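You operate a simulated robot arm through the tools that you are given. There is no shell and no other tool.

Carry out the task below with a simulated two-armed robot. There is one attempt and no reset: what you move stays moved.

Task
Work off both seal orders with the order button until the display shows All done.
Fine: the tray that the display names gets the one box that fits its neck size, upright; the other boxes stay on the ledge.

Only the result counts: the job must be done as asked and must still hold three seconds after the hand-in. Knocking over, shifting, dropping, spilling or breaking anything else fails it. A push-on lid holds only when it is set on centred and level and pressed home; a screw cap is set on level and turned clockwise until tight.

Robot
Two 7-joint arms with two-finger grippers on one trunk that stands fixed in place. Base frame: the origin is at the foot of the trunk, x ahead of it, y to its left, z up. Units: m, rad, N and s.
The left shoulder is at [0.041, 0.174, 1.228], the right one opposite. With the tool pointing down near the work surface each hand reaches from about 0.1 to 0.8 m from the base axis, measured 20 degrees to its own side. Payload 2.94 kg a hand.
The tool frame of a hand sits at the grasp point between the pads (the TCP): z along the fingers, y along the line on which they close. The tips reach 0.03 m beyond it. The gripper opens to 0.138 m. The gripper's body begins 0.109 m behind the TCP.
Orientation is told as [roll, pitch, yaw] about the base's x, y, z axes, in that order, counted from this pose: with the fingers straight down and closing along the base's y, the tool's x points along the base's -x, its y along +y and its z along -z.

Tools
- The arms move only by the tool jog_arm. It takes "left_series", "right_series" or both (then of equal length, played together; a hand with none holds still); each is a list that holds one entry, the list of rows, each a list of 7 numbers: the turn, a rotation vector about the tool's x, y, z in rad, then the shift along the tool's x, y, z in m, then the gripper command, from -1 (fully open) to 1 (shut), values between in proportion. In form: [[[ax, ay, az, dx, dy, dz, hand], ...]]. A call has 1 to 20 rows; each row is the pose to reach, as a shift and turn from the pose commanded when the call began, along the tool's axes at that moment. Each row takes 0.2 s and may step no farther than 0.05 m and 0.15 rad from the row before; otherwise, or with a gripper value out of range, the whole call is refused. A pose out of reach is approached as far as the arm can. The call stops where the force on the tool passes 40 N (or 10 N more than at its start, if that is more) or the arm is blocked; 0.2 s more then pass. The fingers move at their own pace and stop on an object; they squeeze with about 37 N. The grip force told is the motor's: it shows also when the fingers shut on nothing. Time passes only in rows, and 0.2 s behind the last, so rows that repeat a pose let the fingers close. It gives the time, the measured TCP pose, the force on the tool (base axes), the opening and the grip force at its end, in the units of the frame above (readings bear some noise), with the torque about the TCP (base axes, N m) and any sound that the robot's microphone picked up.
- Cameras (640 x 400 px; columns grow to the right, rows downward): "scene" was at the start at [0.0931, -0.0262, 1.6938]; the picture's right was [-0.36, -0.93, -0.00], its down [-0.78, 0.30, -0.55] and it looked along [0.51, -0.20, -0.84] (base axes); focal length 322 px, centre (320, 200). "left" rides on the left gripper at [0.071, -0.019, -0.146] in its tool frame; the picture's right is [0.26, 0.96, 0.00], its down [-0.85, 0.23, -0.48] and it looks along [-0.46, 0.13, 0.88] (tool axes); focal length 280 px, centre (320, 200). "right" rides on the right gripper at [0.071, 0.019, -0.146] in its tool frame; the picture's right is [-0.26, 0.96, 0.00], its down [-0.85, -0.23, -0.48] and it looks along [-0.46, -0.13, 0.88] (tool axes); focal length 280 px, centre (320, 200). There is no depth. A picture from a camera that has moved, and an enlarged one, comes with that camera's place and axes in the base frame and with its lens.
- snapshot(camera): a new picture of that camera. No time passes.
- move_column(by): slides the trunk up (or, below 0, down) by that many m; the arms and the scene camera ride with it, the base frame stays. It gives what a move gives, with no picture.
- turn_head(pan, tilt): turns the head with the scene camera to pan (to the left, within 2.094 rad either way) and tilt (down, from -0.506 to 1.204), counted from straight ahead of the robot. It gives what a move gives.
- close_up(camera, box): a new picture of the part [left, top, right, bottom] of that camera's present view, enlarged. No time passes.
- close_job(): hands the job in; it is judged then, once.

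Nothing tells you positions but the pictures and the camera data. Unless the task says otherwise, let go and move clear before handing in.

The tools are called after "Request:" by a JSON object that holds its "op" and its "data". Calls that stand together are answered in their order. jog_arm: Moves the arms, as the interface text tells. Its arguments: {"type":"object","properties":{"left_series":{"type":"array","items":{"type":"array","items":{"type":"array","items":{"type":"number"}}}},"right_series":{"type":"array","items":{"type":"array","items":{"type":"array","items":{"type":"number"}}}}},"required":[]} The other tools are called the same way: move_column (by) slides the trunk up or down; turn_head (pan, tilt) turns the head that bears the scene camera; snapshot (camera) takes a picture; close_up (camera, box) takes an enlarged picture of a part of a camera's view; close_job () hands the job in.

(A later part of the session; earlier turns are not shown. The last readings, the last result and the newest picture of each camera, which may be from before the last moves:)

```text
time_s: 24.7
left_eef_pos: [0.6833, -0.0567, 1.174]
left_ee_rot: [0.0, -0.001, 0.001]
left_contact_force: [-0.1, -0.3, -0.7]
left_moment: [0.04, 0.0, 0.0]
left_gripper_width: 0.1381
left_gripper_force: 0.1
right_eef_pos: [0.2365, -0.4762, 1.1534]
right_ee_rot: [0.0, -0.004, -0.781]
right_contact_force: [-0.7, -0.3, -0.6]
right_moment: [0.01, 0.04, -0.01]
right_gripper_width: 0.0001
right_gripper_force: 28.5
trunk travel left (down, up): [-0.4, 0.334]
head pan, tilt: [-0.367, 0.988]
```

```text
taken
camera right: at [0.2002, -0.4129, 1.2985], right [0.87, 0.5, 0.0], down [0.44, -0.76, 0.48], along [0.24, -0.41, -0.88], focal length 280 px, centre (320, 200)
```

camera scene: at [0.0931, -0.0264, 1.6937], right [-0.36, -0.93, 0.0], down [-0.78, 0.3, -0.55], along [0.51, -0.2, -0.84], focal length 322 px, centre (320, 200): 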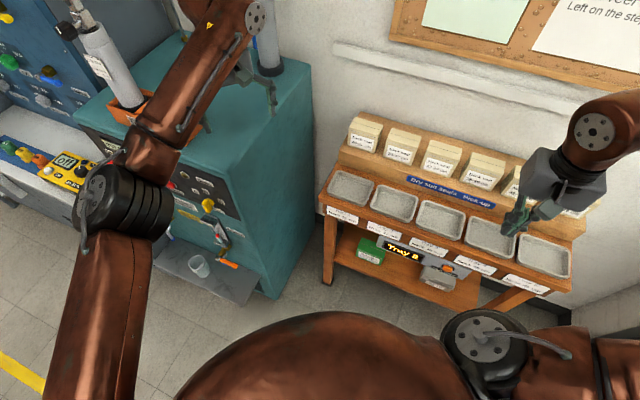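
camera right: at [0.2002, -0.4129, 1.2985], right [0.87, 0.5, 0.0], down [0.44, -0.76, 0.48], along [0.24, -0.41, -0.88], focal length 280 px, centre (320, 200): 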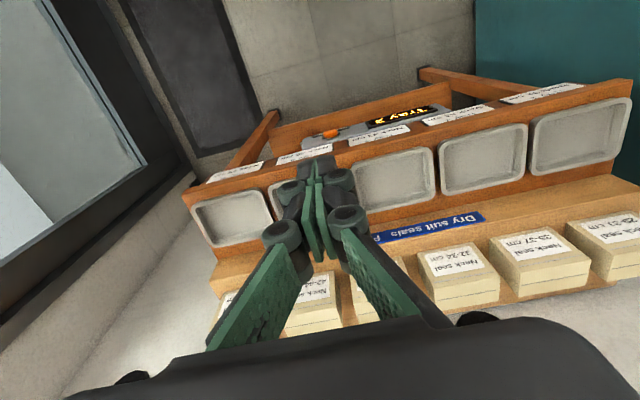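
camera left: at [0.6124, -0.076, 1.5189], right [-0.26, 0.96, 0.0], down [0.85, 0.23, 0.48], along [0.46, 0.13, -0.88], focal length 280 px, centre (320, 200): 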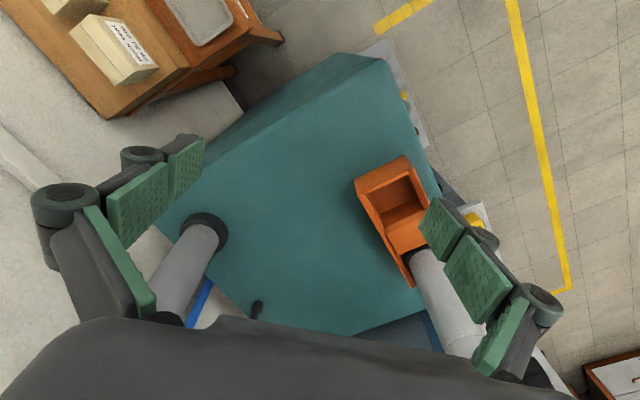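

The display reads Tray 2 and the hand is clear. I'll take enlarged views of the third box and tray 2 from both cameras to fix positions.

Request:
{"op": "close_up", "data": {"camera": "scene", "box": [370, 130, 490, 205]}}

Request:
{"op": "close_up", "data": {"camera": "scene", "box": [340, 175, 470, 255]}}

Request:
{"op": "close_up", "data": {"camera": "right", "box": [380, 200, 620, 330]}}

Request:
{"op": "close_up", "data": {"camera": "right", "box": [340, 100, 560, 240]}}

```text
5.33 times, centred on (430, 168) of scene
camera zoom: at [0.0931, -0.0264, 1.6937], right [-0.36, -0.93, 0.0], down [-0.78, 0.3, -0.55], along [0.51, -0.2, -0.84], focal length 1715 px, centre (-267, 373)
```

zoom: 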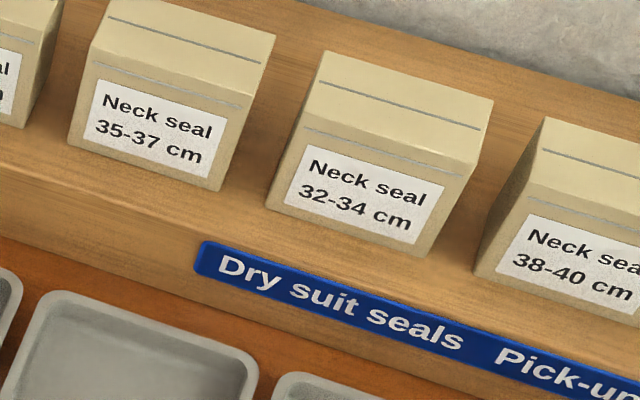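

```text
4.92 times, centred on (405, 215) of scene
camera zoom: at [0.0931, -0.0264, 1.6937], right [-0.36, -0.93, 0.0], down [-0.78, 0.3, -0.55], along [0.51, -0.2, -0.84], focal length 1583 px, centre (-98, 126)
```

zoom: 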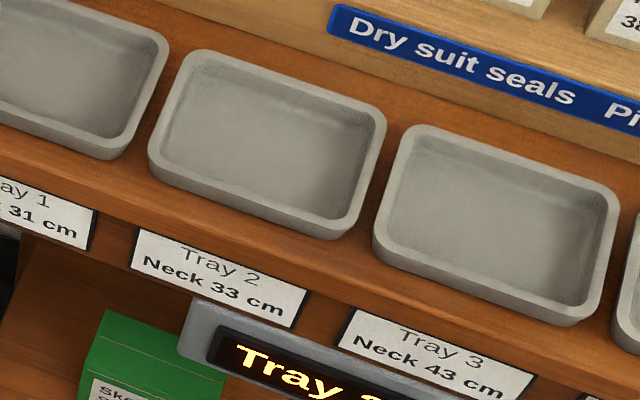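

```text
2.67 times, centred on (500, 265) of right
camera zoom: at [0.2002, -0.4129, 1.2985], right [0.87, 0.5, 0.0], down [0.44, -0.76, 0.48], along [0.24, -0.41, -0.88], focal length 748 px, centre (-160, 27)
```

zoom: 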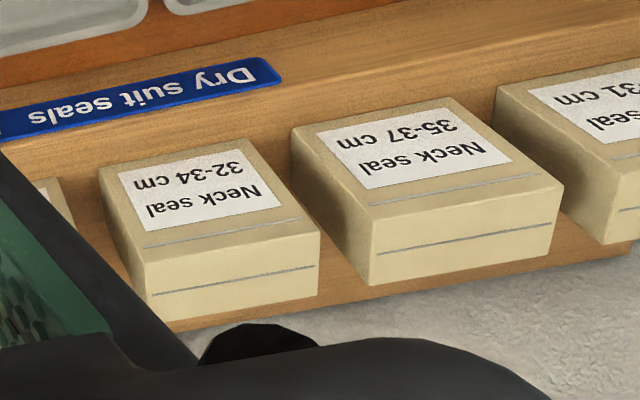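

```text
2.86 times, centred on (450, 170) of right
camera zoom: at [0.2002, -0.4129, 1.2985], right [0.87, 0.5, 0.0], down [0.44, -0.76, 0.48], along [0.24, -0.41, -0.88], focal length 801 px, centre (-51, 286)
```

zoom: 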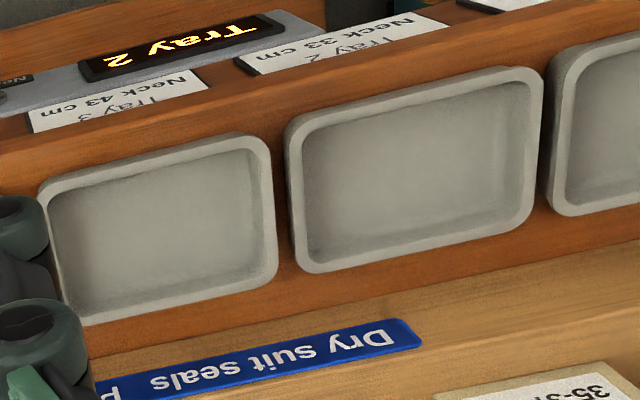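

Both views agree: box tops are at about z = 1.00, and the third box is centred near [0.551, -0.588]. Tray 2 is centred near [0.500, -0.425] with its rim at about 0.88. I'll move above the box at a safe height and turn the hand so it grips the box front-to-back.

Request:
{"op": "jog_arm", "data": {"right_series": [[[0, 0, -0.1305, -0.0252, 0.0119, -0.0039, 1], [0, 0, -0.261, -0.0504, 0.0237, -0.0078, 1], [0, 0, -0.3915, -0.0756, 0.0356, -0.0118, 0.5], [0, 0, -0.522, -0.1008, 0.0474, -0.0157, 0], [0, 0, -0.6525, -0.126, 0.0593, -0.0196, -0.3], [0, 0, -0.783, -0.1513, 0.0712, -0.0235, -0.3], [0, 0, -0.9135, -0.1765, 0.083, -0.0274, -0.3], [0, 0, -1.044, -0.2017, 0.0949, -0.0313, -0.3], [0, 0, -1.1745, -0.2269, 0.1067, -0.0353, -0.3], [0, 0, -1.305, -0.2521, 0.1186, -0.0392, -0.3], [0, 0, -1.4355, -0.2773, 0.1304, -0.0431, -0.3], [0, 0, -1.566, -0.3025, 0.1423, -0.047, -0.3], [0, 0, -1.566, -0.3025, 0.1423, -0.047, -0.3]]]}}

Request:
{"op": "snapshot", "data": {"camera": "scene"}}

Request:
{"op": "snapshot", "data": {"camera": "right"}}

```text
time_s: 27.5
left_eef_pos: [0.6796, -0.0612, 1.1748]
left_ee_rot: [0.002, -0.002, -0.004]
left_contact_force: [-1.0, -1.1, 0.1]
left_moment: [0.1, -0.06, -0.02]
left_gripper_width: 0.138
left_gripper_force: 0.1
right_eef_pos: [0.3976, -0.3378, 1.1831]
right_ee_rot: [-0.008, -0.003, 0.691]
right_contact_force: [0.5, 0.0, 0.0]
right_moment: [0.09, -0.03, 0.03]
right_gripper_width: 0.0897
right_gripper_force: 0.0
right hand out of reach, approached as far as the arm can: row 6, 7, 8, 9, 10, 11, 12, 13
trunk travel left (down, up): [-0.4, 0.334]
head pan, tilt: [-0.367, 0.988]
```

```text
taken
camera scene: at [0.0887, -0.0303, 1.6941], right [-0.36, -0.93, 0.0], down [-0.78, 0.3, -0.55], along [0.51, -0.2, -0.83], focal length 322 px, centre (320, 200)
```

scene: 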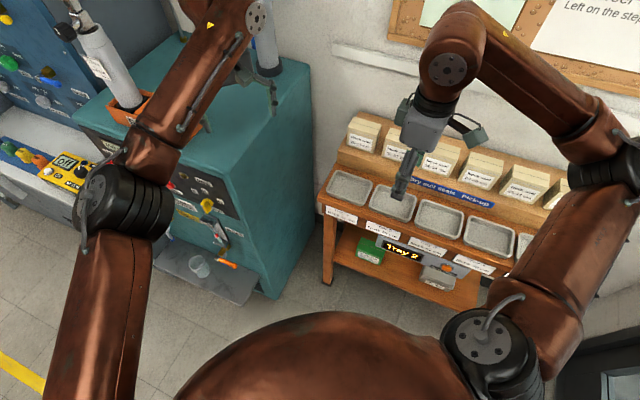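

```text
taken
camera right: at [0.3302, -0.3683, 1.3285], right [-0.41, 0.91, -0.01], down [0.8, 0.36, 0.48], along [0.44, 0.19, -0.88], focal length 280 px, centre (320, 200)
```

right: 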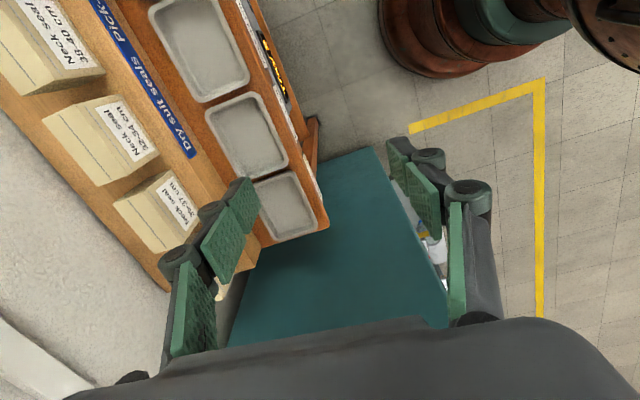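

The arm cannot hold that turned pose this far out with its present elbow. I'll go back to the natural heading above the bench and then check how far the hand can turn there.

Request:
{"op": "jog_arm", "data": {"right_series": [[[0, 0, 0.147, 0.003, -0.012, -0.002, -0.3], [0, 0, 0.294, 0.006, -0.024, -0.004, -0.3], [0, 0, 0.441, 0.009, -0.036, -0.006, -0.3], [0, 0, 0.588, 0.0125, -0.048, -0.008, -0.3], [0, 0, 0.735, 0.0157, -0.06, -0.01, -0.3], [0, 0, 0.882, 0.0188, -0.072, -0.012, -0.3], [0, 0, 1.029, 0.022, -0.084, -0.014, -0.3], [0, 0, 1.176, 0.025, -0.096, -0.016, -0.3], [0, 0, 1.323, 0.028, -0.108, -0.017, -0.3], [0, 0, 1.47, 0.0313, -0.1194, -0.017, -0.3], [0, 0, 1.47, 0.0313, -0.1194, -0.017, -0.3]]]}}

Request:
{"op": "snapshot", "data": {"camera": "scene"}}

```text
time_s: 29.9
left_eef_pos: [0.6834, -0.056, 1.1734]
left_ee_rot: [0.0, 0.0, 0.0]
left_contact_force: [-0.2, 0.1, -0.8]
left_moment: [-0.03, -0.03, -0.02]
left_gripper_width: 0.1379
left_gripper_force: 0.1
right_eef_pos: [0.4547, -0.4469, 1.2043]
right_ee_rot: [0.0, -0.009, -0.78]
right_contact_force: [-0.2, 0.7, -0.4]
right_moment: [-0.01, 0.03, 0.01]
right_gripper_width: 0.0896
right_gripper_force: 0.0
trunk travel left (down, up): [-0.4, 0.334]
head pan, tilt: [-0.367, 0.988]
```

```text
taken
camera scene: at [0.0931, -0.026, 1.6938], right [-0.36, -0.93, 0.0], down [-0.78, 0.3, -0.55], along [0.51, -0.2, -0.84], focal length 322 px, centre (320, 200)
```

scene: 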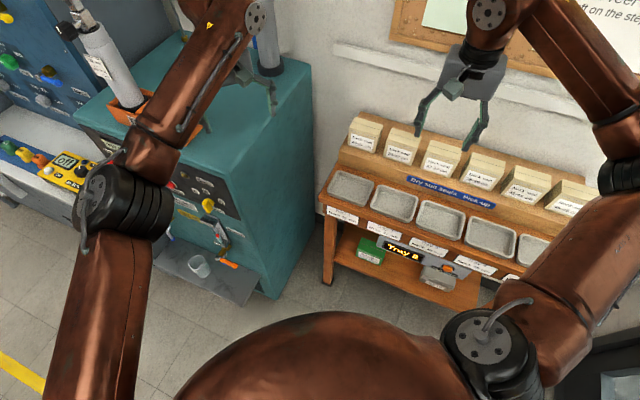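

Back at heading -45° above the bench without trouble. I'll move over the third box at height 1.15 and then try turning the other way.

Request:
{"op": "jog_arm", "data": {"right_series": [[[0, 0, 0, -0.035, -0.0063, 0.01, -0.3], [0, 0, 0, -0.07, -0.0126, 0.02, -0.3], [0, 0, 0, -0.105, -0.0189, 0.03, -0.3], [0, 0, 0, -0.14, -0.0252, 0.04, -0.3], [0, 0, 0, -0.1685, -0.0315, 0.05, -0.3], [0, 0, 0, -0.1685, -0.0315, 0.05, -0.3]]]}}

Request:
{"op": "snapshot", "data": {"camera": "scene"}}

Request:
{"op": "snapshot", "data": {"camera": "right"}}

```text
time_s: 31.3
left_eef_pos: [0.6832, -0.0558, 1.1745]
left_ee_rot: [0.002, 0.001, -0.001]
left_contact_force: [0.6, -0.4, -0.2]
left_moment: [0.01, 0.02, -0.01]
left_gripper_width: 0.138
left_gripper_force: 0.0
right_eef_pos: [0.5506, -0.5889, 1.155]
right_ee_rot: [0.0, -0.008, -0.778]
right_contact_force: [-1.3, -0.4, 1.2]
right_moment: [0.01, -0.01, -0.01]
right_gripper_width: 0.0896
right_gripper_force: 0.1
trunk travel left (down, up): [-0.4, 0.334]
head pan, tilt: [-0.367, 0.988]
```

```text
taken
camera scene: at [0.0928, -0.0262, 1.6938], right [-0.36, -0.93, 0.0], down [-0.78, 0.3, -0.55], along [0.51, -0.2, -0.84], focal length 322 px, centre (320, 200)
```

scene: 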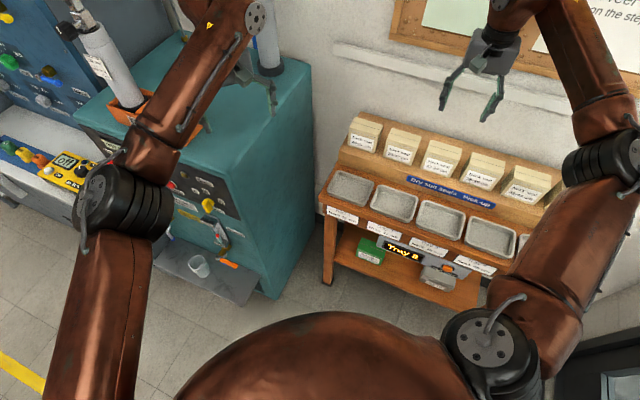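

```text
taken
camera right: at [0.5144, -0.5243, 1.2997], right [0.86, 0.5, 0.0], down [0.44, -0.76, 0.48], along [0.25, -0.42, -0.88], focal length 280 px, centre (320, 200)
```

right: 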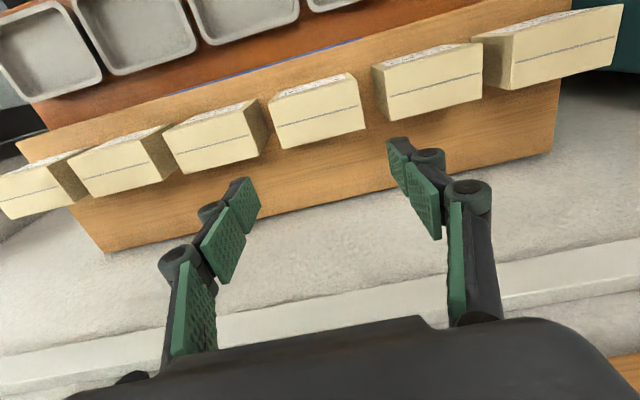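

The hand is above the third box with good reach. I'll enlarge this near-vertical view to refine the box position and the gaps to its neighbours.

Request:
{"op": "close_up", "data": {"camera": "right", "box": [150, 40, 470, 240]}}

Request:
{"op": "close_up", "data": {"camera": "scene", "box": [410, 20, 540, 130]}}

```text
2.00 times, centred on (310, 140) of right
camera zoom: at [0.5144, -0.5243, 1.2997], right [0.86, 0.5, 0.0], down [0.44, -0.76, 0.48], along [0.25, -0.42, -0.88], focal length 561 px, centre (340, 320)
```

zoom: 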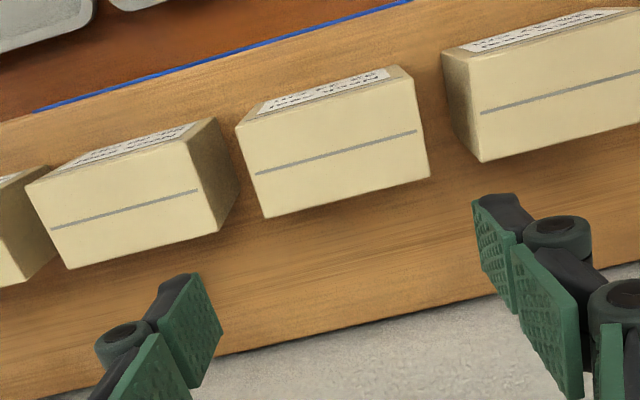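

```text
3.64 times, centred on (475, 75) of scene
camera zoom: at [0.0928, -0.0262, 1.6938], right [-0.36, -0.93, 0.0], down [-0.78, 0.3, -0.55], along [0.51, -0.2, -0.84], focal length 1170 px, centre (-244, 654)
```

zoom: 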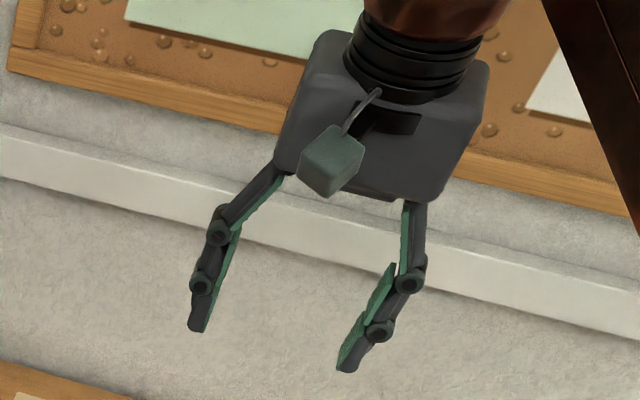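

From above, the box sits about 1 cm nearer than the hand centre, is 0.092 m wide and has gaps of about 2.6 cm to its neighbours. Only the slim fingertips will go into the gaps, so I'll grip side to side. First I open to about 0.104 and come down partway.

Request:
{"op": "jog_arm", "data": {"right_series": [[[0, 0.004, 0.004, 0.005, 0, 0.02, -0.51], [0, 0.008, 0.007, 0.009, 0, 0.045, -0.51], [0, 0.008, 0.007, 0.009, 0, 0.07, -0.51], [0, 0.008, 0.007, 0.009, 0, 0.09, -0.51], [0, 0.008, 0.007, 0.009, 0, 0.09, -0.51]]]}}

Request:
{"op": "snapshot", "data": {"camera": "right"}}

Request:
{"op": "close_up", "data": {"camera": "scene", "box": [390, 90, 520, 190]}}

```text
time_s: 32.5
left_eef_pos: [0.6832, -0.0578, 1.1741]
left_ee_rot: [0.0, -0.001, 0.0]
left_contact_force: [-0.8, 0.3, 0.6]
left_moment: [-0.04, -0.06, 0.01]
left_gripper_width: 0.1381
left_gripper_force: 0.1
right_eef_pos: [0.5474, -0.584, 1.0657]
right_ee_rot: [0.0, 0.0, -0.787]
right_contact_force: [0.3, -0.4, -0.4]
right_moment: [-0.01, -0.01, -0.03]
right_gripper_width: 0.1044
right_gripper_force: 0.1
trunk travel left (down, up): [-0.4, 0.334]
head pan, tilt: [-0.367, 0.988]
```

```text
taken
camera right: at [0.5108, -0.5207, 1.212], right [0.87, 0.5, 0.0], down [0.44, -0.76, 0.48], along [0.24, -0.41, -0.88], focal length 280 px, centre (320, 200)
```

right: 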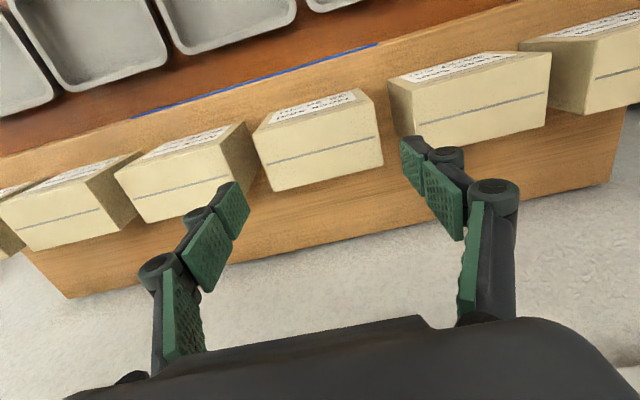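

```text
4.00 times, centred on (455, 140) of scene
camera zoom: at [0.0932, -0.0263, 1.6938], right [-0.36, -0.93, 0.0], down [-0.78, 0.3, -0.55], along [0.51, -0.2, -0.84], focal length 1286 px, centre (-220, 440)
```

zoom: 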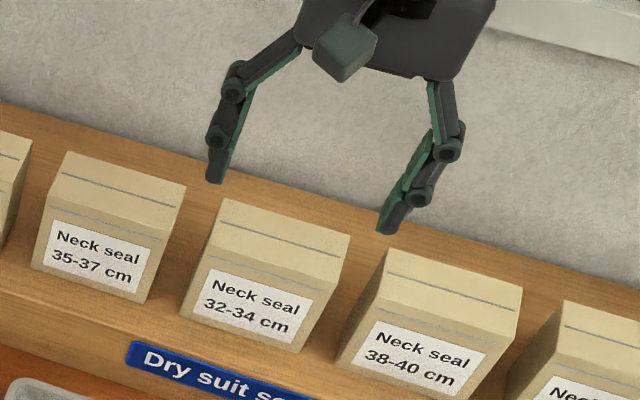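

The hand is centred over the third box within a few millimetres and the fingertips line up with the gaps. I'll lower until the tips reach about 2.5–3 cm down the box sides.

Request:
{"op": "jog_arm", "data": {"right_series": [[[0, 0, 0, 0.003, 0, 0.015, -0.51], [0, 0, 0, 0.003, 0, 0.03, -0.51], [0, 0, 0, 0.003, 0, 0.045, -0.51], [0, 0, 0, 0.003, 0, 0.061, -0.51], [0, 0, 0, 0.003, 0, 0.061, -0.51]]]}}

Request:
{"op": "snapshot", "data": {"camera": "right"}}

Request:
{"op": "close_up", "data": {"camera": "scene", "box": [390, 110, 520, 200]}}

```text
time_s: 33.7
left_eef_pos: [0.6836, -0.0567, 1.1734]
left_ee_rot: [-0.001, 0.0, -0.002]
left_contact_force: [-0.2, -0.3, 0.5]
left_moment: [0.01, 0.0, 0.01]
left_gripper_width: 0.138
left_gripper_force: 0.0
right_eef_pos: [0.5461, -0.5823, 1.0054]
right_ee_rot: [0.001, 0.001, -0.786]
right_contact_force: [0.8, 0.5, 0.3]
right_moment: [0.0, 0.0, 0.02]
right_gripper_width: 0.1041
right_gripper_force: 0.1
trunk travel left (down, up): [-0.4, 0.334]
head pan, tilt: [-0.367, 0.988]
```

```text
taken
camera right: at [0.5095, -0.5175, 1.1505], right [0.87, 0.5, 0.0], down [0.44, -0.76, 0.48], along [0.24, -0.41, -0.88], focal length 280 px, centre (320, 200)
```

right: 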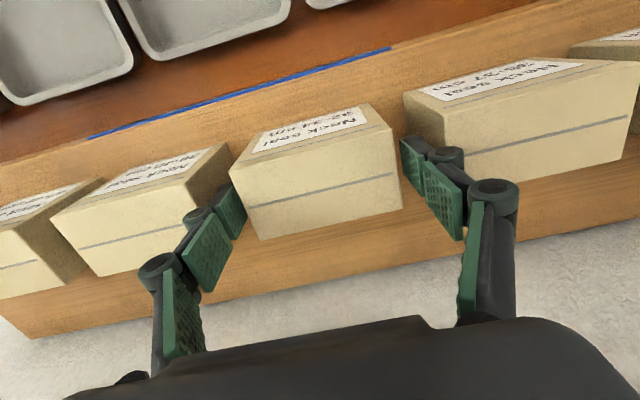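

```text
4.44 times, centred on (455, 155) of scene
camera zoom: at [0.0932, -0.0264, 1.6938], right [-0.36, -0.93, 0.0], down [-0.78, 0.3, -0.55], along [0.51, -0.2, -0.84], focal length 1430 px, centre (-280, 400)
```

zoom: 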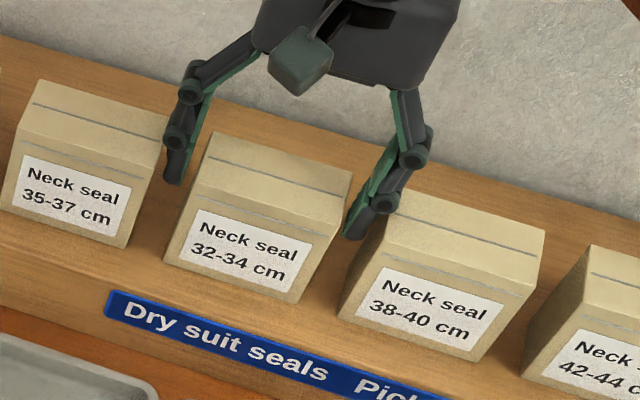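

The fingertips sit in the gaps on both sides of the 32-34 box without contact. Now I close the grip.

Request:
{"op": "jog_arm", "data": {"right_series": [[[0, 0, 0, 0, 0, 0, 0], [0, 0, 0, 0, 0, 0, 1], [0, 0, 0, 0, 0, 0, 1], [0, 0, 0, 0, 0, 0, 1]]]}}

Request:
{"op": "snapshot", "data": {"camera": "right"}}

```text
time_s: 34.7
left_eef_pos: [0.6836, -0.0585, 1.1742]
left_ee_rot: [0.0, 0.0, 0.001]
left_contact_force: [0.4, 0.2, -0.3]
left_moment: [-0.01, 0.01, -0.01]
left_gripper_width: 0.1378
left_gripper_force: 0.1
right_eef_pos: [0.5444, -0.5794, 1.0056]
right_ee_rot: [-0.001, 0.0, -0.785]
right_contact_force: [0.4, -0.5, 0.7]
right_moment: [-0.05, 0.11, 0.01]
right_gripper_width: 0.0911
right_gripper_force: 37.1
trunk travel left (down, up): [-0.4, 0.334]
head pan, tilt: [-0.367, 0.988]
```

```text
taken
camera right: at [0.5096, -0.5177, 1.1507], right [0.87, 0.5, 0.0], down [0.44, -0.76, 0.48], along [0.24, -0.41, -0.88], focal length 280 px, centre (320, 200)
```

right: 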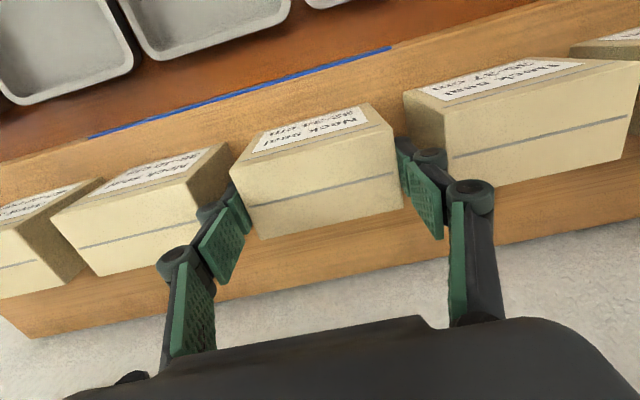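

The grip holds at 0.091 m width. I'll lift the box straight up about 11 cm, clear of its neighbours.

Request:
{"op": "jog_arm", "data": {"right_series": [[[0, 0, 0, 0, 0, -0.01, 1], [0, 0, 0, 0, 0, -0.025, 1], [0, 0, 0, 0, 0, -0.045, 1], [0, 0, 0, 0, 0, -0.068, 1], [0, 0, 0, 0, 0, -0.092, 1], [0, 0, 0, 0, 0, -0.11, 1], [0, 0, 0, 0, 0, -0.11, 1]]]}}

Request:
{"op": "snapshot", "data": {"camera": "right"}}

Request:
{"op": "snapshot", "data": {"camera": "scene"}}

```text
time_s: 36.3
left_eef_pos: [0.6832, -0.0583, 1.174]
left_ee_rot: [0.002, 0.0, 0.001]
left_contact_force: [-0.3, -0.5, 0.4]
left_moment: [0.02, 0.0, 0.01]
left_gripper_width: 0.1382
left_gripper_force: 0.0
right_eef_pos: [0.5446, -0.5815, 1.1159]
right_ee_rot: [0.001, 0.002, -0.787]
right_contact_force: [0.0, -0.4, -1.3]
right_moment: [0.01, 0.0, -0.02]
right_gripper_width: 0.0912
right_gripper_force: 36.8
trunk travel left (down, up): [-0.4, 0.334]
head pan, tilt: [-0.367, 0.988]
```

```text
taken
camera right: at [0.5105, -0.5174, 1.2612], right [0.87, 0.5, 0.0], down [0.44, -0.76, 0.47], along [0.24, -0.41, -0.88], focal length 280 px, centre (320, 200)
```

right: 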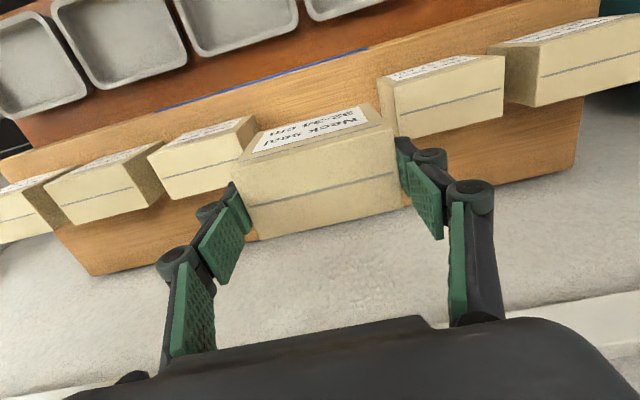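

```text
taken
camera scene: at [0.0937, -0.0271, 1.6937], right [-0.36, -0.93, 0.0], down [-0.78, 0.3, -0.55], along [0.51, -0.2, -0.84], focal length 322 px, centre (320, 200)
```

scene: 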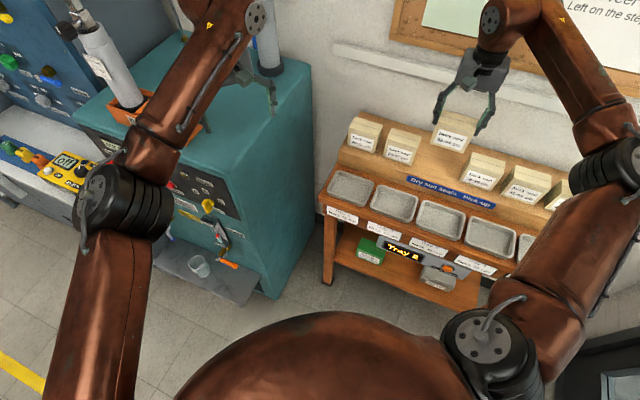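

The box hangs level in the grip and the rest of the row is undisturbed. I'll carry it forward over the trays, then left to above tray 2.

Request:
{"op": "jog_arm", "data": {"right_series": [[[0, 0, 0, 0.03, 0, 0, 1], [0, 0, 0, 0.06, 0, 0, 1], [0, 0, 0, 0.09, 0.005, 0, 1], [0, 0, 0, 0.12, 0.025, 0, 1], [0, 0, 0, 0.143, 0.05, 0, 1], [0, 0, 0, 0.143, 0.079, 0, 1], [0, 0, 0, 0.143, 0.079, 0, 1]]]}}

Request:
{"op": "snapshot", "data": {"camera": "right"}}

Request:
{"op": "close_up", "data": {"camera": "scene", "box": [340, 110, 490, 230]}}

```text
time_s: 37.9
left_eef_pos: [0.6836, -0.0574, 1.1752]
left_ee_rot: [0.002, 0.001, 0.001]
left_contact_force: [0.2, -0.6, 0.7]
left_moment: [0.04, 0.0, 0.01]
left_gripper_width: 0.1382
left_gripper_force: 0.1
right_eef_pos: [0.5001, -0.4239, 1.1169]
right_ee_rot: [-0.001, 0.001, -0.787]
right_contact_force: [0.0, 0.5, -1.5]
right_moment: [0.04, -0.02, -0.03]
right_gripper_width: 0.0912
right_gripper_force: 37.3
trunk travel left (down, up): [-0.4, 0.334]
head pan, tilt: [-0.367, 0.988]
```

```text
taken
camera right: at [0.4644, -0.3616, 1.2624], right [0.87, 0.5, 0.0], down [0.44, -0.76, 0.48], along [0.24, -0.41, -0.88], focal length 280 px, centre (320, 200)
```

right: 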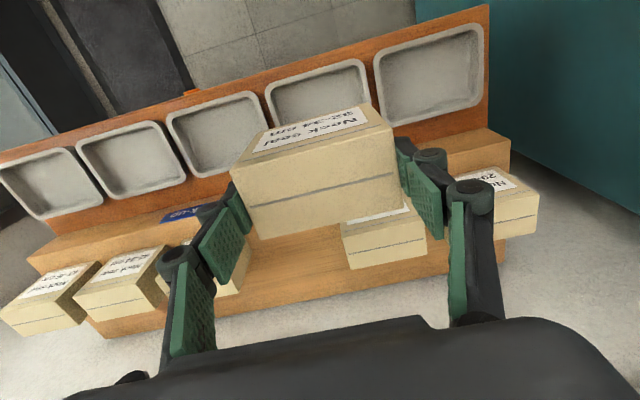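

```text
3.33 times, centred on (415, 170) of scene
camera zoom: at [0.0921, -0.027, 1.6939], right [-0.36, -0.93, 0.0], down [-0.78, 0.3, -0.55], along [0.51, -0.2, -0.84], focal length 1072 px, centre (3, 300)
```

zoom: 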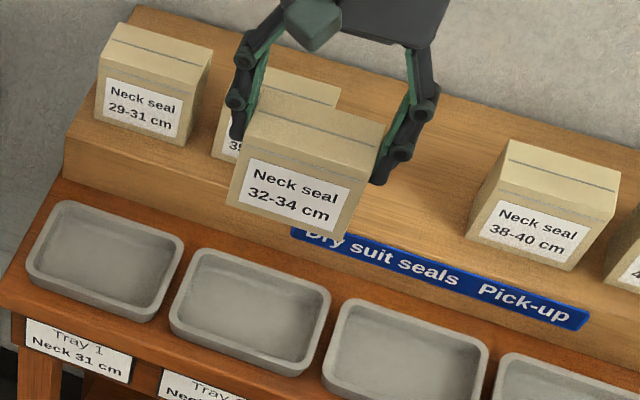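

The box is above tray 2. I'll enlarge the view to fine-check the tray's outline against the hand.

Request:
{"op": "close_up", "data": {"camera": "right", "box": [220, 20, 500, 195]}}

Request:
{"op": "close_up", "data": {"camera": "right", "box": [200, 80, 440, 250]}}

Request:
{"op": "close_up", "data": {"camera": "scene", "box": [370, 175, 430, 225]}}

```text
2.29 times, centred on (360, 108) of right
camera zoom: at [0.4644, -0.3616, 1.2624], right [0.87, 0.5, 0.0], down [0.44, -0.76, 0.48], along [0.24, -0.41, -0.88], focal length 641 px, centre (229, 411)
```

zoom: 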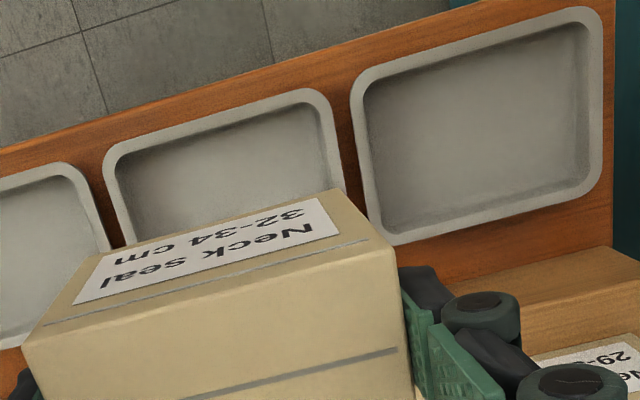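

```text
2.35 times, centred on (320, 165) of right
camera zoom: at [0.4644, -0.3616, 1.2624], right [0.87, 0.5, 0.0], down [0.44, -0.76, 0.48], along [0.24, -0.41, -0.88], focal length 660 px, centre (320, 282)
```

zoom: 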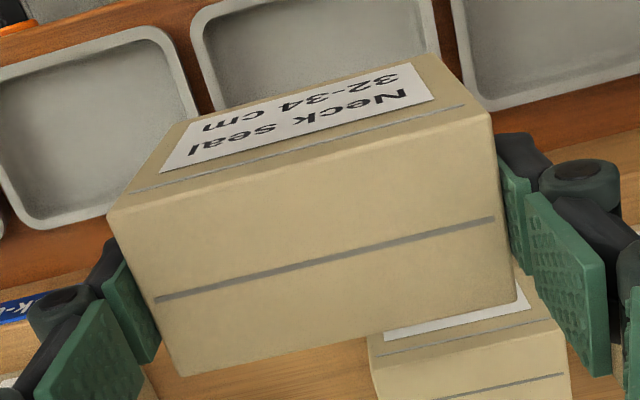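

```text
8.00 times, centred on (400, 200) of scene
camera zoom: at [0.0921, -0.027, 1.6939], right [-0.36, -0.93, 0.0], down [-0.78, 0.3, -0.55], along [0.51, -0.2, -0.84], focal length 2573 px, centre (-320, 200)
```

zoom: 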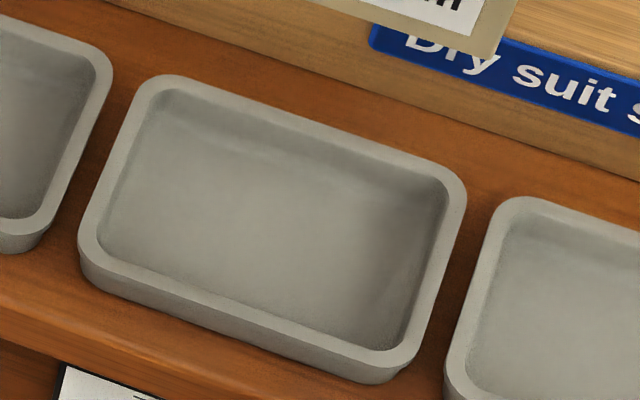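

The box is centred in the hand and needs only about 2 mm of shift to sit over tray 2's middle. I'll descend, first to a few centimetres above the floor of the tray.

Request:
{"op": "jog_arm", "data": {"right_series": [[[0, 0, 0, 0, 0.002, 0.03, 1], [0, 0, 0, 0, 0.002, 0.06, 1], [0, 0, 0, 0, 0.002, 0.09, 1], [0, 0, 0, 0, 0.002, 0.115, 1], [0, 0, 0, 0, 0.002, 0.135, 1], [0, 0, 0, 0, 0.002, 0.147, 1], [0, 0, 0, 0, 0.002, 0.147, 1]]]}}

Request:
{"op": "snapshot", "data": {"camera": "right"}}

Request:
{"op": "close_up", "data": {"camera": "scene", "box": [360, 150, 460, 225]}}

```text
time_s: 39.5
left_eef_pos: [0.6831, -0.0574, 1.1733]
left_ee_rot: [-0.001, 0.001, -0.001]
left_contact_force: [0.1, -0.4, -0.2]
left_moment: [-0.01, 0.0, -0.02]
left_gripper_width: 0.1382
left_gripper_force: 0.0
right_eef_pos: [0.5004, -0.4237, 0.9699]
right_ee_rot: [-0.001, 0.0, -0.785]
right_contact_force: [-0.8, 0.4, -1.7]
right_moment: [0.0, -0.02, 0.02]
right_gripper_width: 0.091
right_gripper_force: 36.9
trunk travel left (down, up): [-0.4, 0.334]
head pan, tilt: [-0.367, 0.988]
```

```text
taken
camera right: at [0.4645, -0.3599, 1.1146], right [0.87, 0.5, 0.0], down [0.44, -0.76, 0.48], along [0.24, -0.41, -0.88], focal length 280 px, centre (320, 200)
```

right: 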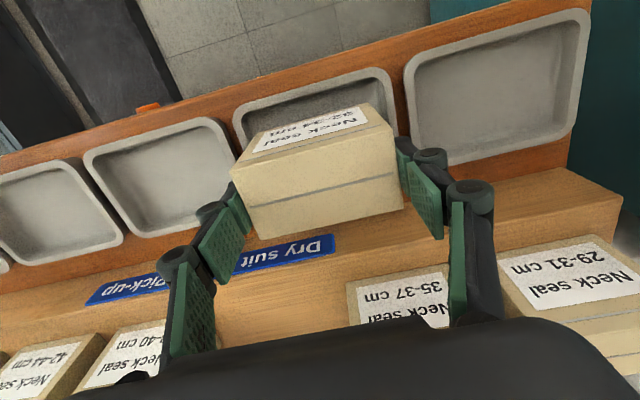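

```text
5.33 times, centred on (410, 188) of scene
camera zoom: at [0.0933, -0.0263, 1.6938], right [-0.36, -0.93, 0.0], down [-0.78, 0.3, -0.55], along [0.51, -0.2, -0.84], focal length 1715 px, centre (-160, 267)
```

zoom: 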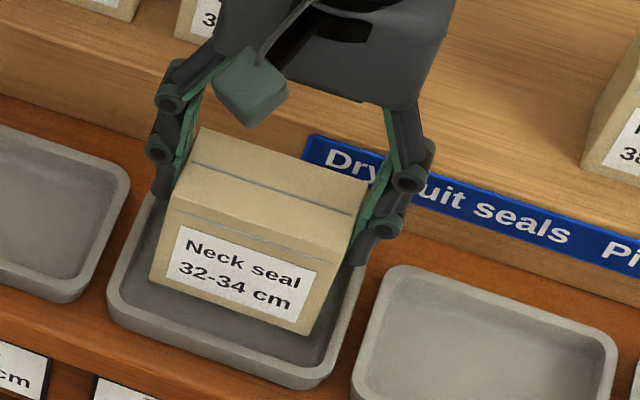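

The box is squarely over tray 2, about 2–3 cm above its floor. I'll go down in small steps and watch the force.

Request:
{"op": "jog_arm", "data": {"right_series": [[[0, 0, 0, 0, 0, 0.005, 1], [0, 0, 0, 0, 0, 0.01, 1], [0, 0, 0, 0, 0, 0.014, 1], [0, 0, 0, 0, 0, 0.014, 1]]]}}

Request:
{"op": "close_up", "data": {"camera": "scene", "box": [360, 150, 460, 225]}}

```text
time_s: 40.5
left_eef_pos: [0.6851, -0.0579, 1.1745]
left_ee_rot: [-0.001, 0.001, -0.001]
left_contact_force: [0.1, 0.2, 0.0]
left_moment: [0.0, -0.02, 0.01]
left_gripper_width: 0.1379
left_gripper_force: 0.0
right_eef_pos: [0.5005, -0.4224, 0.954]
right_ee_rot: [0.0, 0.0, -0.785]
right_contact_force: [-0.4, 1.1, -1.4]
right_moment: [0.06, 0.01, -0.03]
right_gripper_width: 0.0911
right_gripper_force: 36.8
trunk travel left (down, up): [-0.4, 0.334]
head pan, tilt: [-0.367, 0.988]
```

```text
5.33 times, centred on (410, 188) of scene
camera zoom: at [0.0933, -0.0264, 1.6938], right [-0.36, -0.93, 0.0], down [-0.78, 0.3, -0.55], along [0.51, -0.2, -0.84], focal length 1715 px, centre (-160, 267)
```

zoom: 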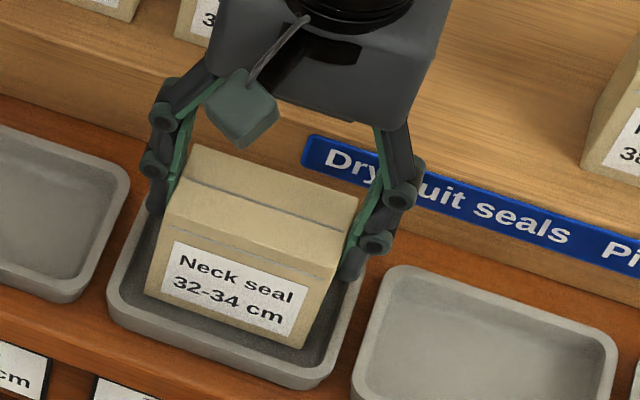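

No contact yet and the box is well inside the tray outline. I'll continue in 3 mm steps.

Request:
{"op": "jog_arm", "data": {"right_series": [[[0, 0, 0, 0, 0, 0.003, 1], [0, 0, 0, 0, 0, 0.006, 1], [0, 0, 0, 0, 0, 0.008, 1], [0, 0, 0, 0, 0, 0.008, 1]]]}}

Request:
{"op": "close_up", "data": {"camera": "scene", "box": [360, 150, 460, 225]}}

```text
time_s: 41.5
left_eef_pos: [0.6838, -0.058, 1.1738]
left_ee_rot: [0.001, 0.0, 0.0]
left_contact_force: [0.3, 0.3, 1.0]
left_moment: [0.01, -0.01, -0.02]
left_gripper_width: 0.1381
left_gripper_force: 0.1
right_eef_pos: [0.5018, -0.4224, 0.946]
right_ee_rot: [0.0, 0.0, -0.786]
right_contact_force: [0.5, 0.4, -2.2]
right_moment: [0.0, -0.01, 0.03]
right_gripper_width: 0.091
right_gripper_force: 37.1
trunk travel left (down, up): [-0.4, 0.334]
head pan, tilt: [-0.367, 0.988]
```

```text
5.33 times, centred on (410, 188) of scene
camera zoom: at [0.0933, -0.0265, 1.6937], right [-0.36, -0.93, 0.0], down [-0.78, 0.3, -0.55], along [0.51, -0.2, -0.84], focal length 1715 px, centre (-160, 267)
```

zoom: 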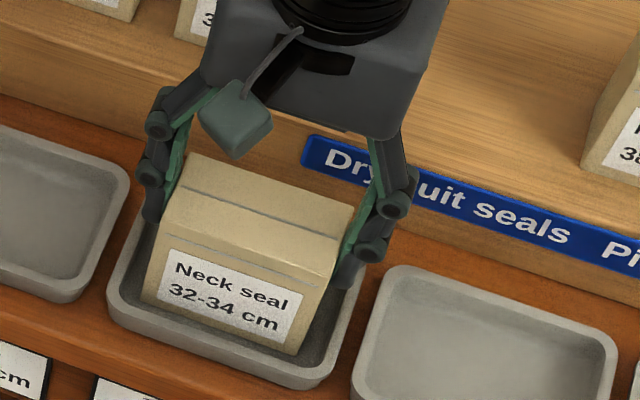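

Still no contact. I'll keep lowering in small steps.

Request:
{"op": "jog_arm", "data": {"right_series": [[[0, 0, 0, 0, 0, 0.003, 1], [0, 0, 0, 0, 0, 0.006, 1], [0, 0, 0, 0, 0, 0.006, 1]]]}}

```text
time_s: 42.3
left_eef_pos: [0.6809, -0.0558, 1.1763]
left_ee_rot: [0.0, -0.002, -0.002]
left_contact_force: [0.0, 0.9, 0.2]
left_moment: [-0.01, 0.03, 0.03]
left_gripper_width: 0.138
left_gripper_force: 0.0
right_eef_pos: [0.5019, -0.4217, 0.9456]
right_ee_rot: [0.003, -0.005, -0.786]
right_contact_force: [-1.4, -4.4, 33.3]
right_moment: [-0.1, 0.31, 0.04]
right_gripper_width: 0.0909
right_gripper_force: 37.2
trunk travel left (down, up): [-0.4, 0.334]
head pan, tilt: [-0.367, 0.988]
```

Contact at about 33 N. I'll check that it is the tray floor and ease the load before letting go.

Request:
{"op": "jog_arm", "data": {"right_series": [[[0, 0, 0, 0, 0, -0.003, 1], [0, 0, 0, 0, 0, -0.004, 1]]]}}

Request:
{"op": "close_up", "data": {"camera": "scene", "box": [370, 160, 440, 215]}}

Request:
{"op": "snapshot", "data": {"camera": "right"}}

```text
time_s: 42.9
left_eef_pos: [0.6833, -0.056, 1.1755]
left_ee_rot: [-0.001, -0.001, 0.002]
left_contact_force: [0.4, -0.8, -0.3]
left_moment: [-0.01, 0.02, -0.02]
left_gripper_width: 0.1381
left_gripper_force: 0.1
right_eef_pos: [0.5018, -0.4217, 0.9457]
right_ee_rot: [0.002, -0.002, -0.786]
right_contact_force: [3.5, -5.1, 19.8]
right_moment: [-0.11, -0.9, -0.19]
right_gripper_width: 0.0911
right_gripper_force: 37.1
trunk travel left (down, up): [-0.4, 0.334]
head pan, tilt: [-0.367, 0.988]
```

```text
7.27 times, centred on (405, 188) of scene
camera zoom: at [0.092, -0.0254, 1.6938], right [-0.36, -0.93, 0.0], down [-0.78, 0.3, -0.55], along [0.51, -0.2, -0.84], focal length 2339 px, centre (-298, 291)
```

zoom: 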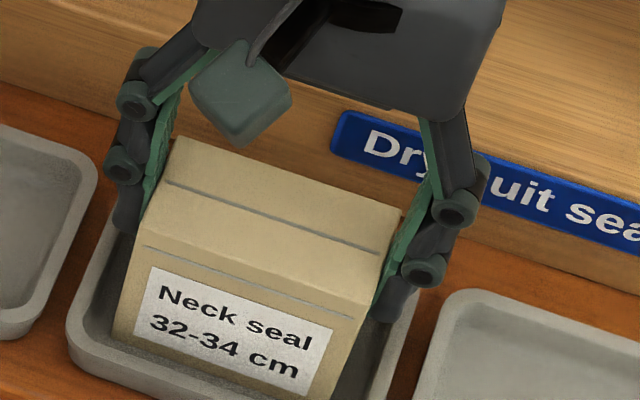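

```text
taken
camera right: at [0.4653, -0.358, 1.0905], right [0.87, 0.5, 0.0], down [0.44, -0.76, 0.48], along [0.24, -0.41, -0.88], focal length 280 px, centre (320, 200)
```

right: 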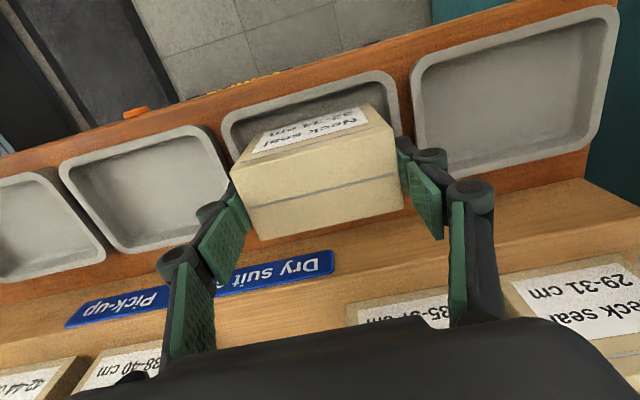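

The load is shared across the box base, so it stands on the tray floor, upright inside the rim. I'll open the fingers a little on each side.

Request:
{"op": "jog_arm", "data": {"right_series": [[[0, 0, 0, 0, 0, -0.001, -0.36], [0, 0, 0, 0, 0, -0.001, -0.42], [0, 0, 0, 0, 0, -0.001, -0.5], [0, 0, 0, 0, 0, -0.001, -0.55], [0, 0, 0, 0, 0, -0.001, -0.55]]]}}

Request:
{"op": "close_up", "data": {"camera": "scene", "box": [360, 160, 440, 215]}}

Request:
{"op": "snapshot", "data": {"camera": "right"}}

```text
time_s: 44.1
left_eef_pos: [0.6852, -0.0566, 1.1743]
left_ee_rot: [0.001, 0.002, 0.001]
left_contact_force: [-0.2, 0.8, 0.6]
left_moment: [0.02, 0.0, -0.01]
left_gripper_width: 0.1379
left_gripper_force: 0.1
right_eef_pos: [0.5012, -0.4221, 0.9457]
right_ee_rot: [0.001, 0.001, -0.785]
right_contact_force: [0.0, -0.1, 0.8]
right_moment: [0.0, -0.01, -0.01]
right_gripper_width: 0.1069
right_gripper_force: 0.0
trunk travel left (down, up): [-0.4, 0.334]
head pan, tilt: [-0.367, 0.988]
```

```text
7.27 times, centred on (400, 188) of scene
camera zoom: at [0.0934, -0.0265, 1.6937], right [-0.36, -0.93, 0.0], down [-0.78, 0.3, -0.55], along [0.51, -0.2, -0.84], focal length 2339 px, centre (-262, 291)
```

zoom: 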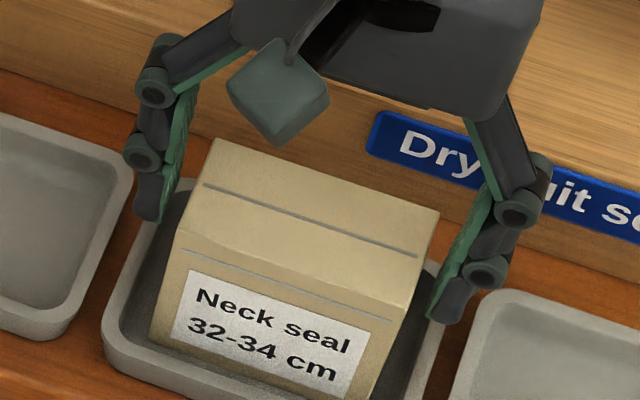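

```text
taken
camera right: at [0.4653, -0.3588, 1.0911], right [0.87, 0.5, 0.0], down [0.44, -0.76, 0.48], along [0.24, -0.41, -0.88], focal length 280 px, centre (320, 200)
```

right: 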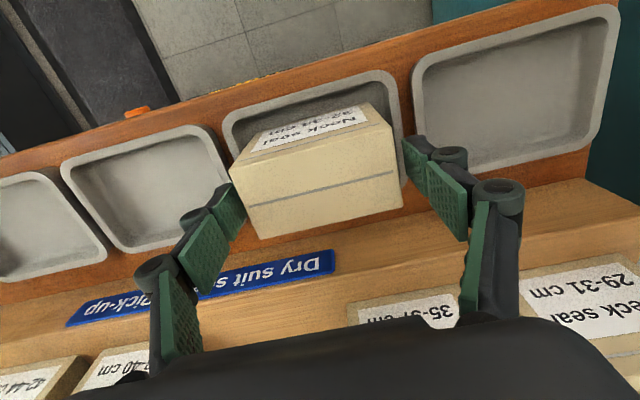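

The box stands upright in tray 2 and the fingers are clear on both sides. I'll raise the hand straight up.

Request:
{"op": "jog_arm", "data": {"right_series": [[[0, 0, 0, 0, 0, -0.015, -0.55], [0, 0, 0, 0, 0, -0.04, -0.55], [0, 0, 0, 0, 0, -0.08, -0.55], [0, 0, 0, 0, 0, -0.12, -0.55], [0, 0, 0, 0, 0, -0.16, -0.55], [0, 0, 0, 0, 0, -0.2, -0.55], [0, 0, 0, 0, 0, -0.2, -0.55]]]}}

Request:
{"op": "snapshot", "data": {"camera": "scene"}}

Request:
{"op": "close_up", "data": {"camera": "scene", "box": [330, 100, 530, 225]}}

```text
time_s: 45.7
left_eef_pos: [0.6848, -0.0564, 1.1746]
left_ee_rot: [0.002, 0.0, 0.002]
left_contact_force: [-0.2, -0.2, -0.3]
left_moment: [0.04, -0.05, -0.02]
left_gripper_width: 0.1378
left_gripper_force: 0.1
right_eef_pos: [0.5008, -0.4207, 1.1468]
right_ee_rot: [0.001, 0.002, -0.786]
right_contact_force: [0.6, -0.3, -0.2]
right_moment: [0.01, 0.03, -0.01]
right_gripper_width: 0.107
right_gripper_force: 0.1
trunk travel left (down, up): [-0.4, 0.334]
head pan, tilt: [-0.367, 0.988]
```

```text
taken
camera scene: at [0.0935, -0.027, 1.6937], right [-0.36, -0.93, 0.0], down [-0.78, 0.3, -0.55], along [0.51, -0.2, -0.84], focal length 322 px, centre (320, 200)
```

scene: 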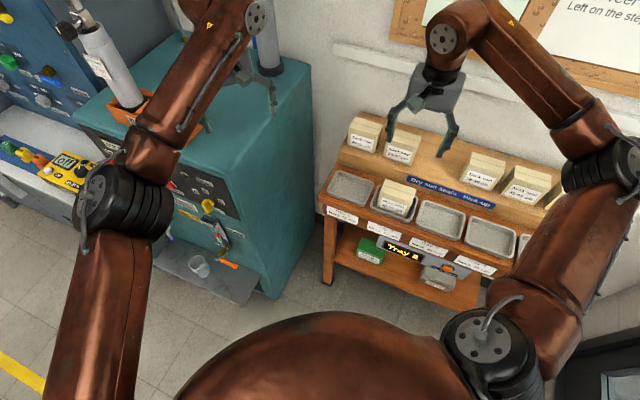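

```text
3.20 times, centred on (430, 162) of scene
camera zoom: at [0.0935, -0.027, 1.6937], right [-0.36, -0.93, 0.0], down [-0.78, 0.3, -0.55], along [0.51, -0.2, -0.84], focal length 1029 px, centre (-32, 320)
```

zoom: 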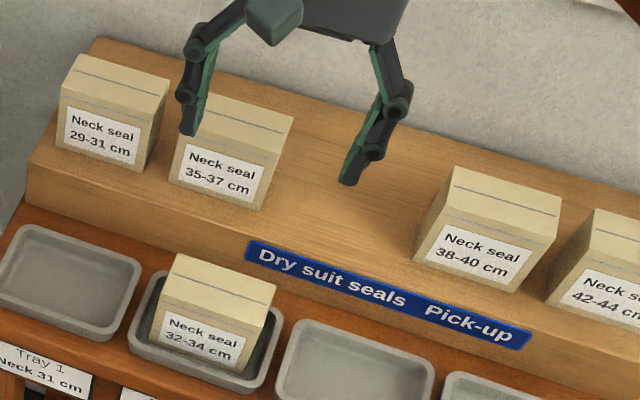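

Tray 2 is done; the box stands centred and the other five boxes are in place. I'll go back to the spot in front of the button, shutting the fingers on the way.

Request:
{"op": "jog_arm", "data": {"right_series": [[[0, 0, 0, 0.0202, -0.0322, 0, -0.2], [0, 0, 0, 0.0404, -0.0645, 0, 0.2], [0, 0, 0, 0.0607, -0.0967, 0, 0.6], [0, 0, 0, 0.0809, -0.1289, 0, 1], [0, 0, 0, 0.1011, -0.1611, 0, 1], [0, 0, 0, 0.1214, -0.1934, 0, 1], [0, 0, 0, 0.1416, -0.2256, 0, 1], [0, 0, 0, 0.1416, -0.2256, 0, 1], [0, 0, 0, 0.1416, -0.2256, 0, 1]]]}}

Request:
{"op": "snapshot", "data": {"camera": "scene"}}

```text
time_s: 47.7
left_eef_pos: [0.682, -0.0565, 1.1745]
left_ee_rot: [0.001, -0.001, -0.002]
left_contact_force: [-0.7, 1.1, 0.7]
left_moment: [0.0, -0.04, -0.02]
left_gripper_width: 0.1377
left_gripper_force: 0.1
right_eef_pos: [0.239, -0.4817, 1.1451]
right_ee_rot: [-0.002, -0.002, -0.786]
right_contact_force: [-0.2, -0.5, 0.5]
right_moment: [-0.01, -0.06, 0.01]
right_gripper_width: 0.0001
right_gripper_force: 27.9
trunk travel left (down, up): [-0.4, 0.334]
head pan, tilt: [-0.367, 0.988]
```

```text
taken
camera scene: at [0.0918, -0.0257, 1.6938], right [-0.36, -0.93, 0.0], down [-0.78, 0.3, -0.55], along [0.51, -0.2, -0.84], focal length 322 px, centre (320, 200)
```

scene: 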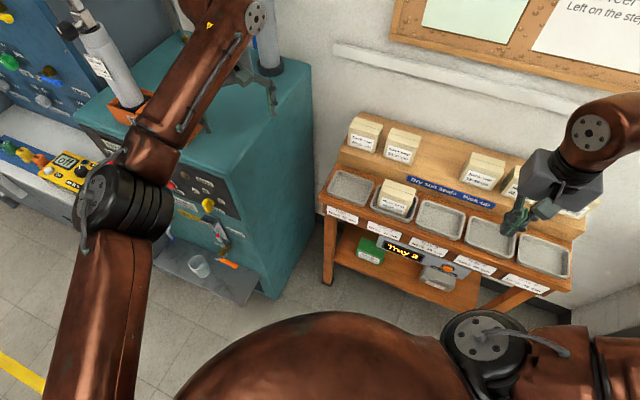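

The hand is back above the button approach, in the same posture as before. I'll lower it straight down and tilt the fingers inward by 0.25 rad.

Request:
{"op": "jog_arm", "data": {"right_series": [[[0, 0, 0, 0, 0.001, 0.0424, 1], [0, 0, 0, 0, 0.002, 0.0848, 1], [0, 0, 0, 0, 0.002, 0.1271, 1], [0, 0, 0, 0, 0.002, 0.1695, 1], [0, 0, 0, 0, 0.002, 0.2119, 1], [0, 0, 0, 0, 0.002, 0.2543, 1], [0, 0, 0, 0, 0.002, 0.2966, 1], [0, 0, 0, 0, 0.002, 0.339, 1], [0, 0, 0, 0, 0.002, 0.3814, 1], [0, -0.09, 0, 0, 0.002, 0.384, 1], [0, -0.18, 0, 0, 0.002, 0.387, 1], [0, -0.25, 0, 0, 0.002, 0.391, 1], [0, -0.25, 0, 0, 0.002, 0.391, 1]]]}}

Request:
{"op": "snapshot", "data": {"camera": "right"}}

```text
time_s: 50.5
left_eef_pos: [0.6828, -0.0568, 1.1749]
left_ee_rot: [-0.002, 0.0, 0.001]
left_contact_force: [-0.4, 0.2, 0.4]
left_moment: [-0.01, 0.03, -0.01]
left_gripper_width: 0.138
left_gripper_force: 0.0
right_eef_pos: [0.2421, -0.4796, 0.7554]
right_ee_rot: [0.001, -0.251, -0.785]
right_contact_force: [-0.7, 0.7, 0.1]
right_moment: [0.03, 0.02, -0.04]
right_gripper_width: 0.0
right_gripper_force: 28.5
trunk travel left (down, up): [-0.4, 0.334]
head pan, tilt: [-0.367, 0.988]
```

```text
taken
camera right: at [0.1827, -0.3924, 0.8787], right [0.86, 0.5, 0.07], down [0.33, -0.66, 0.67], along [0.38, -0.56, -0.74], focal length 280 px, centre (320, 200)
```

right: 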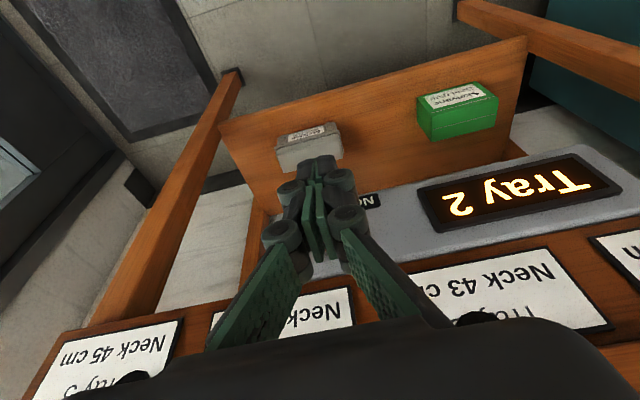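

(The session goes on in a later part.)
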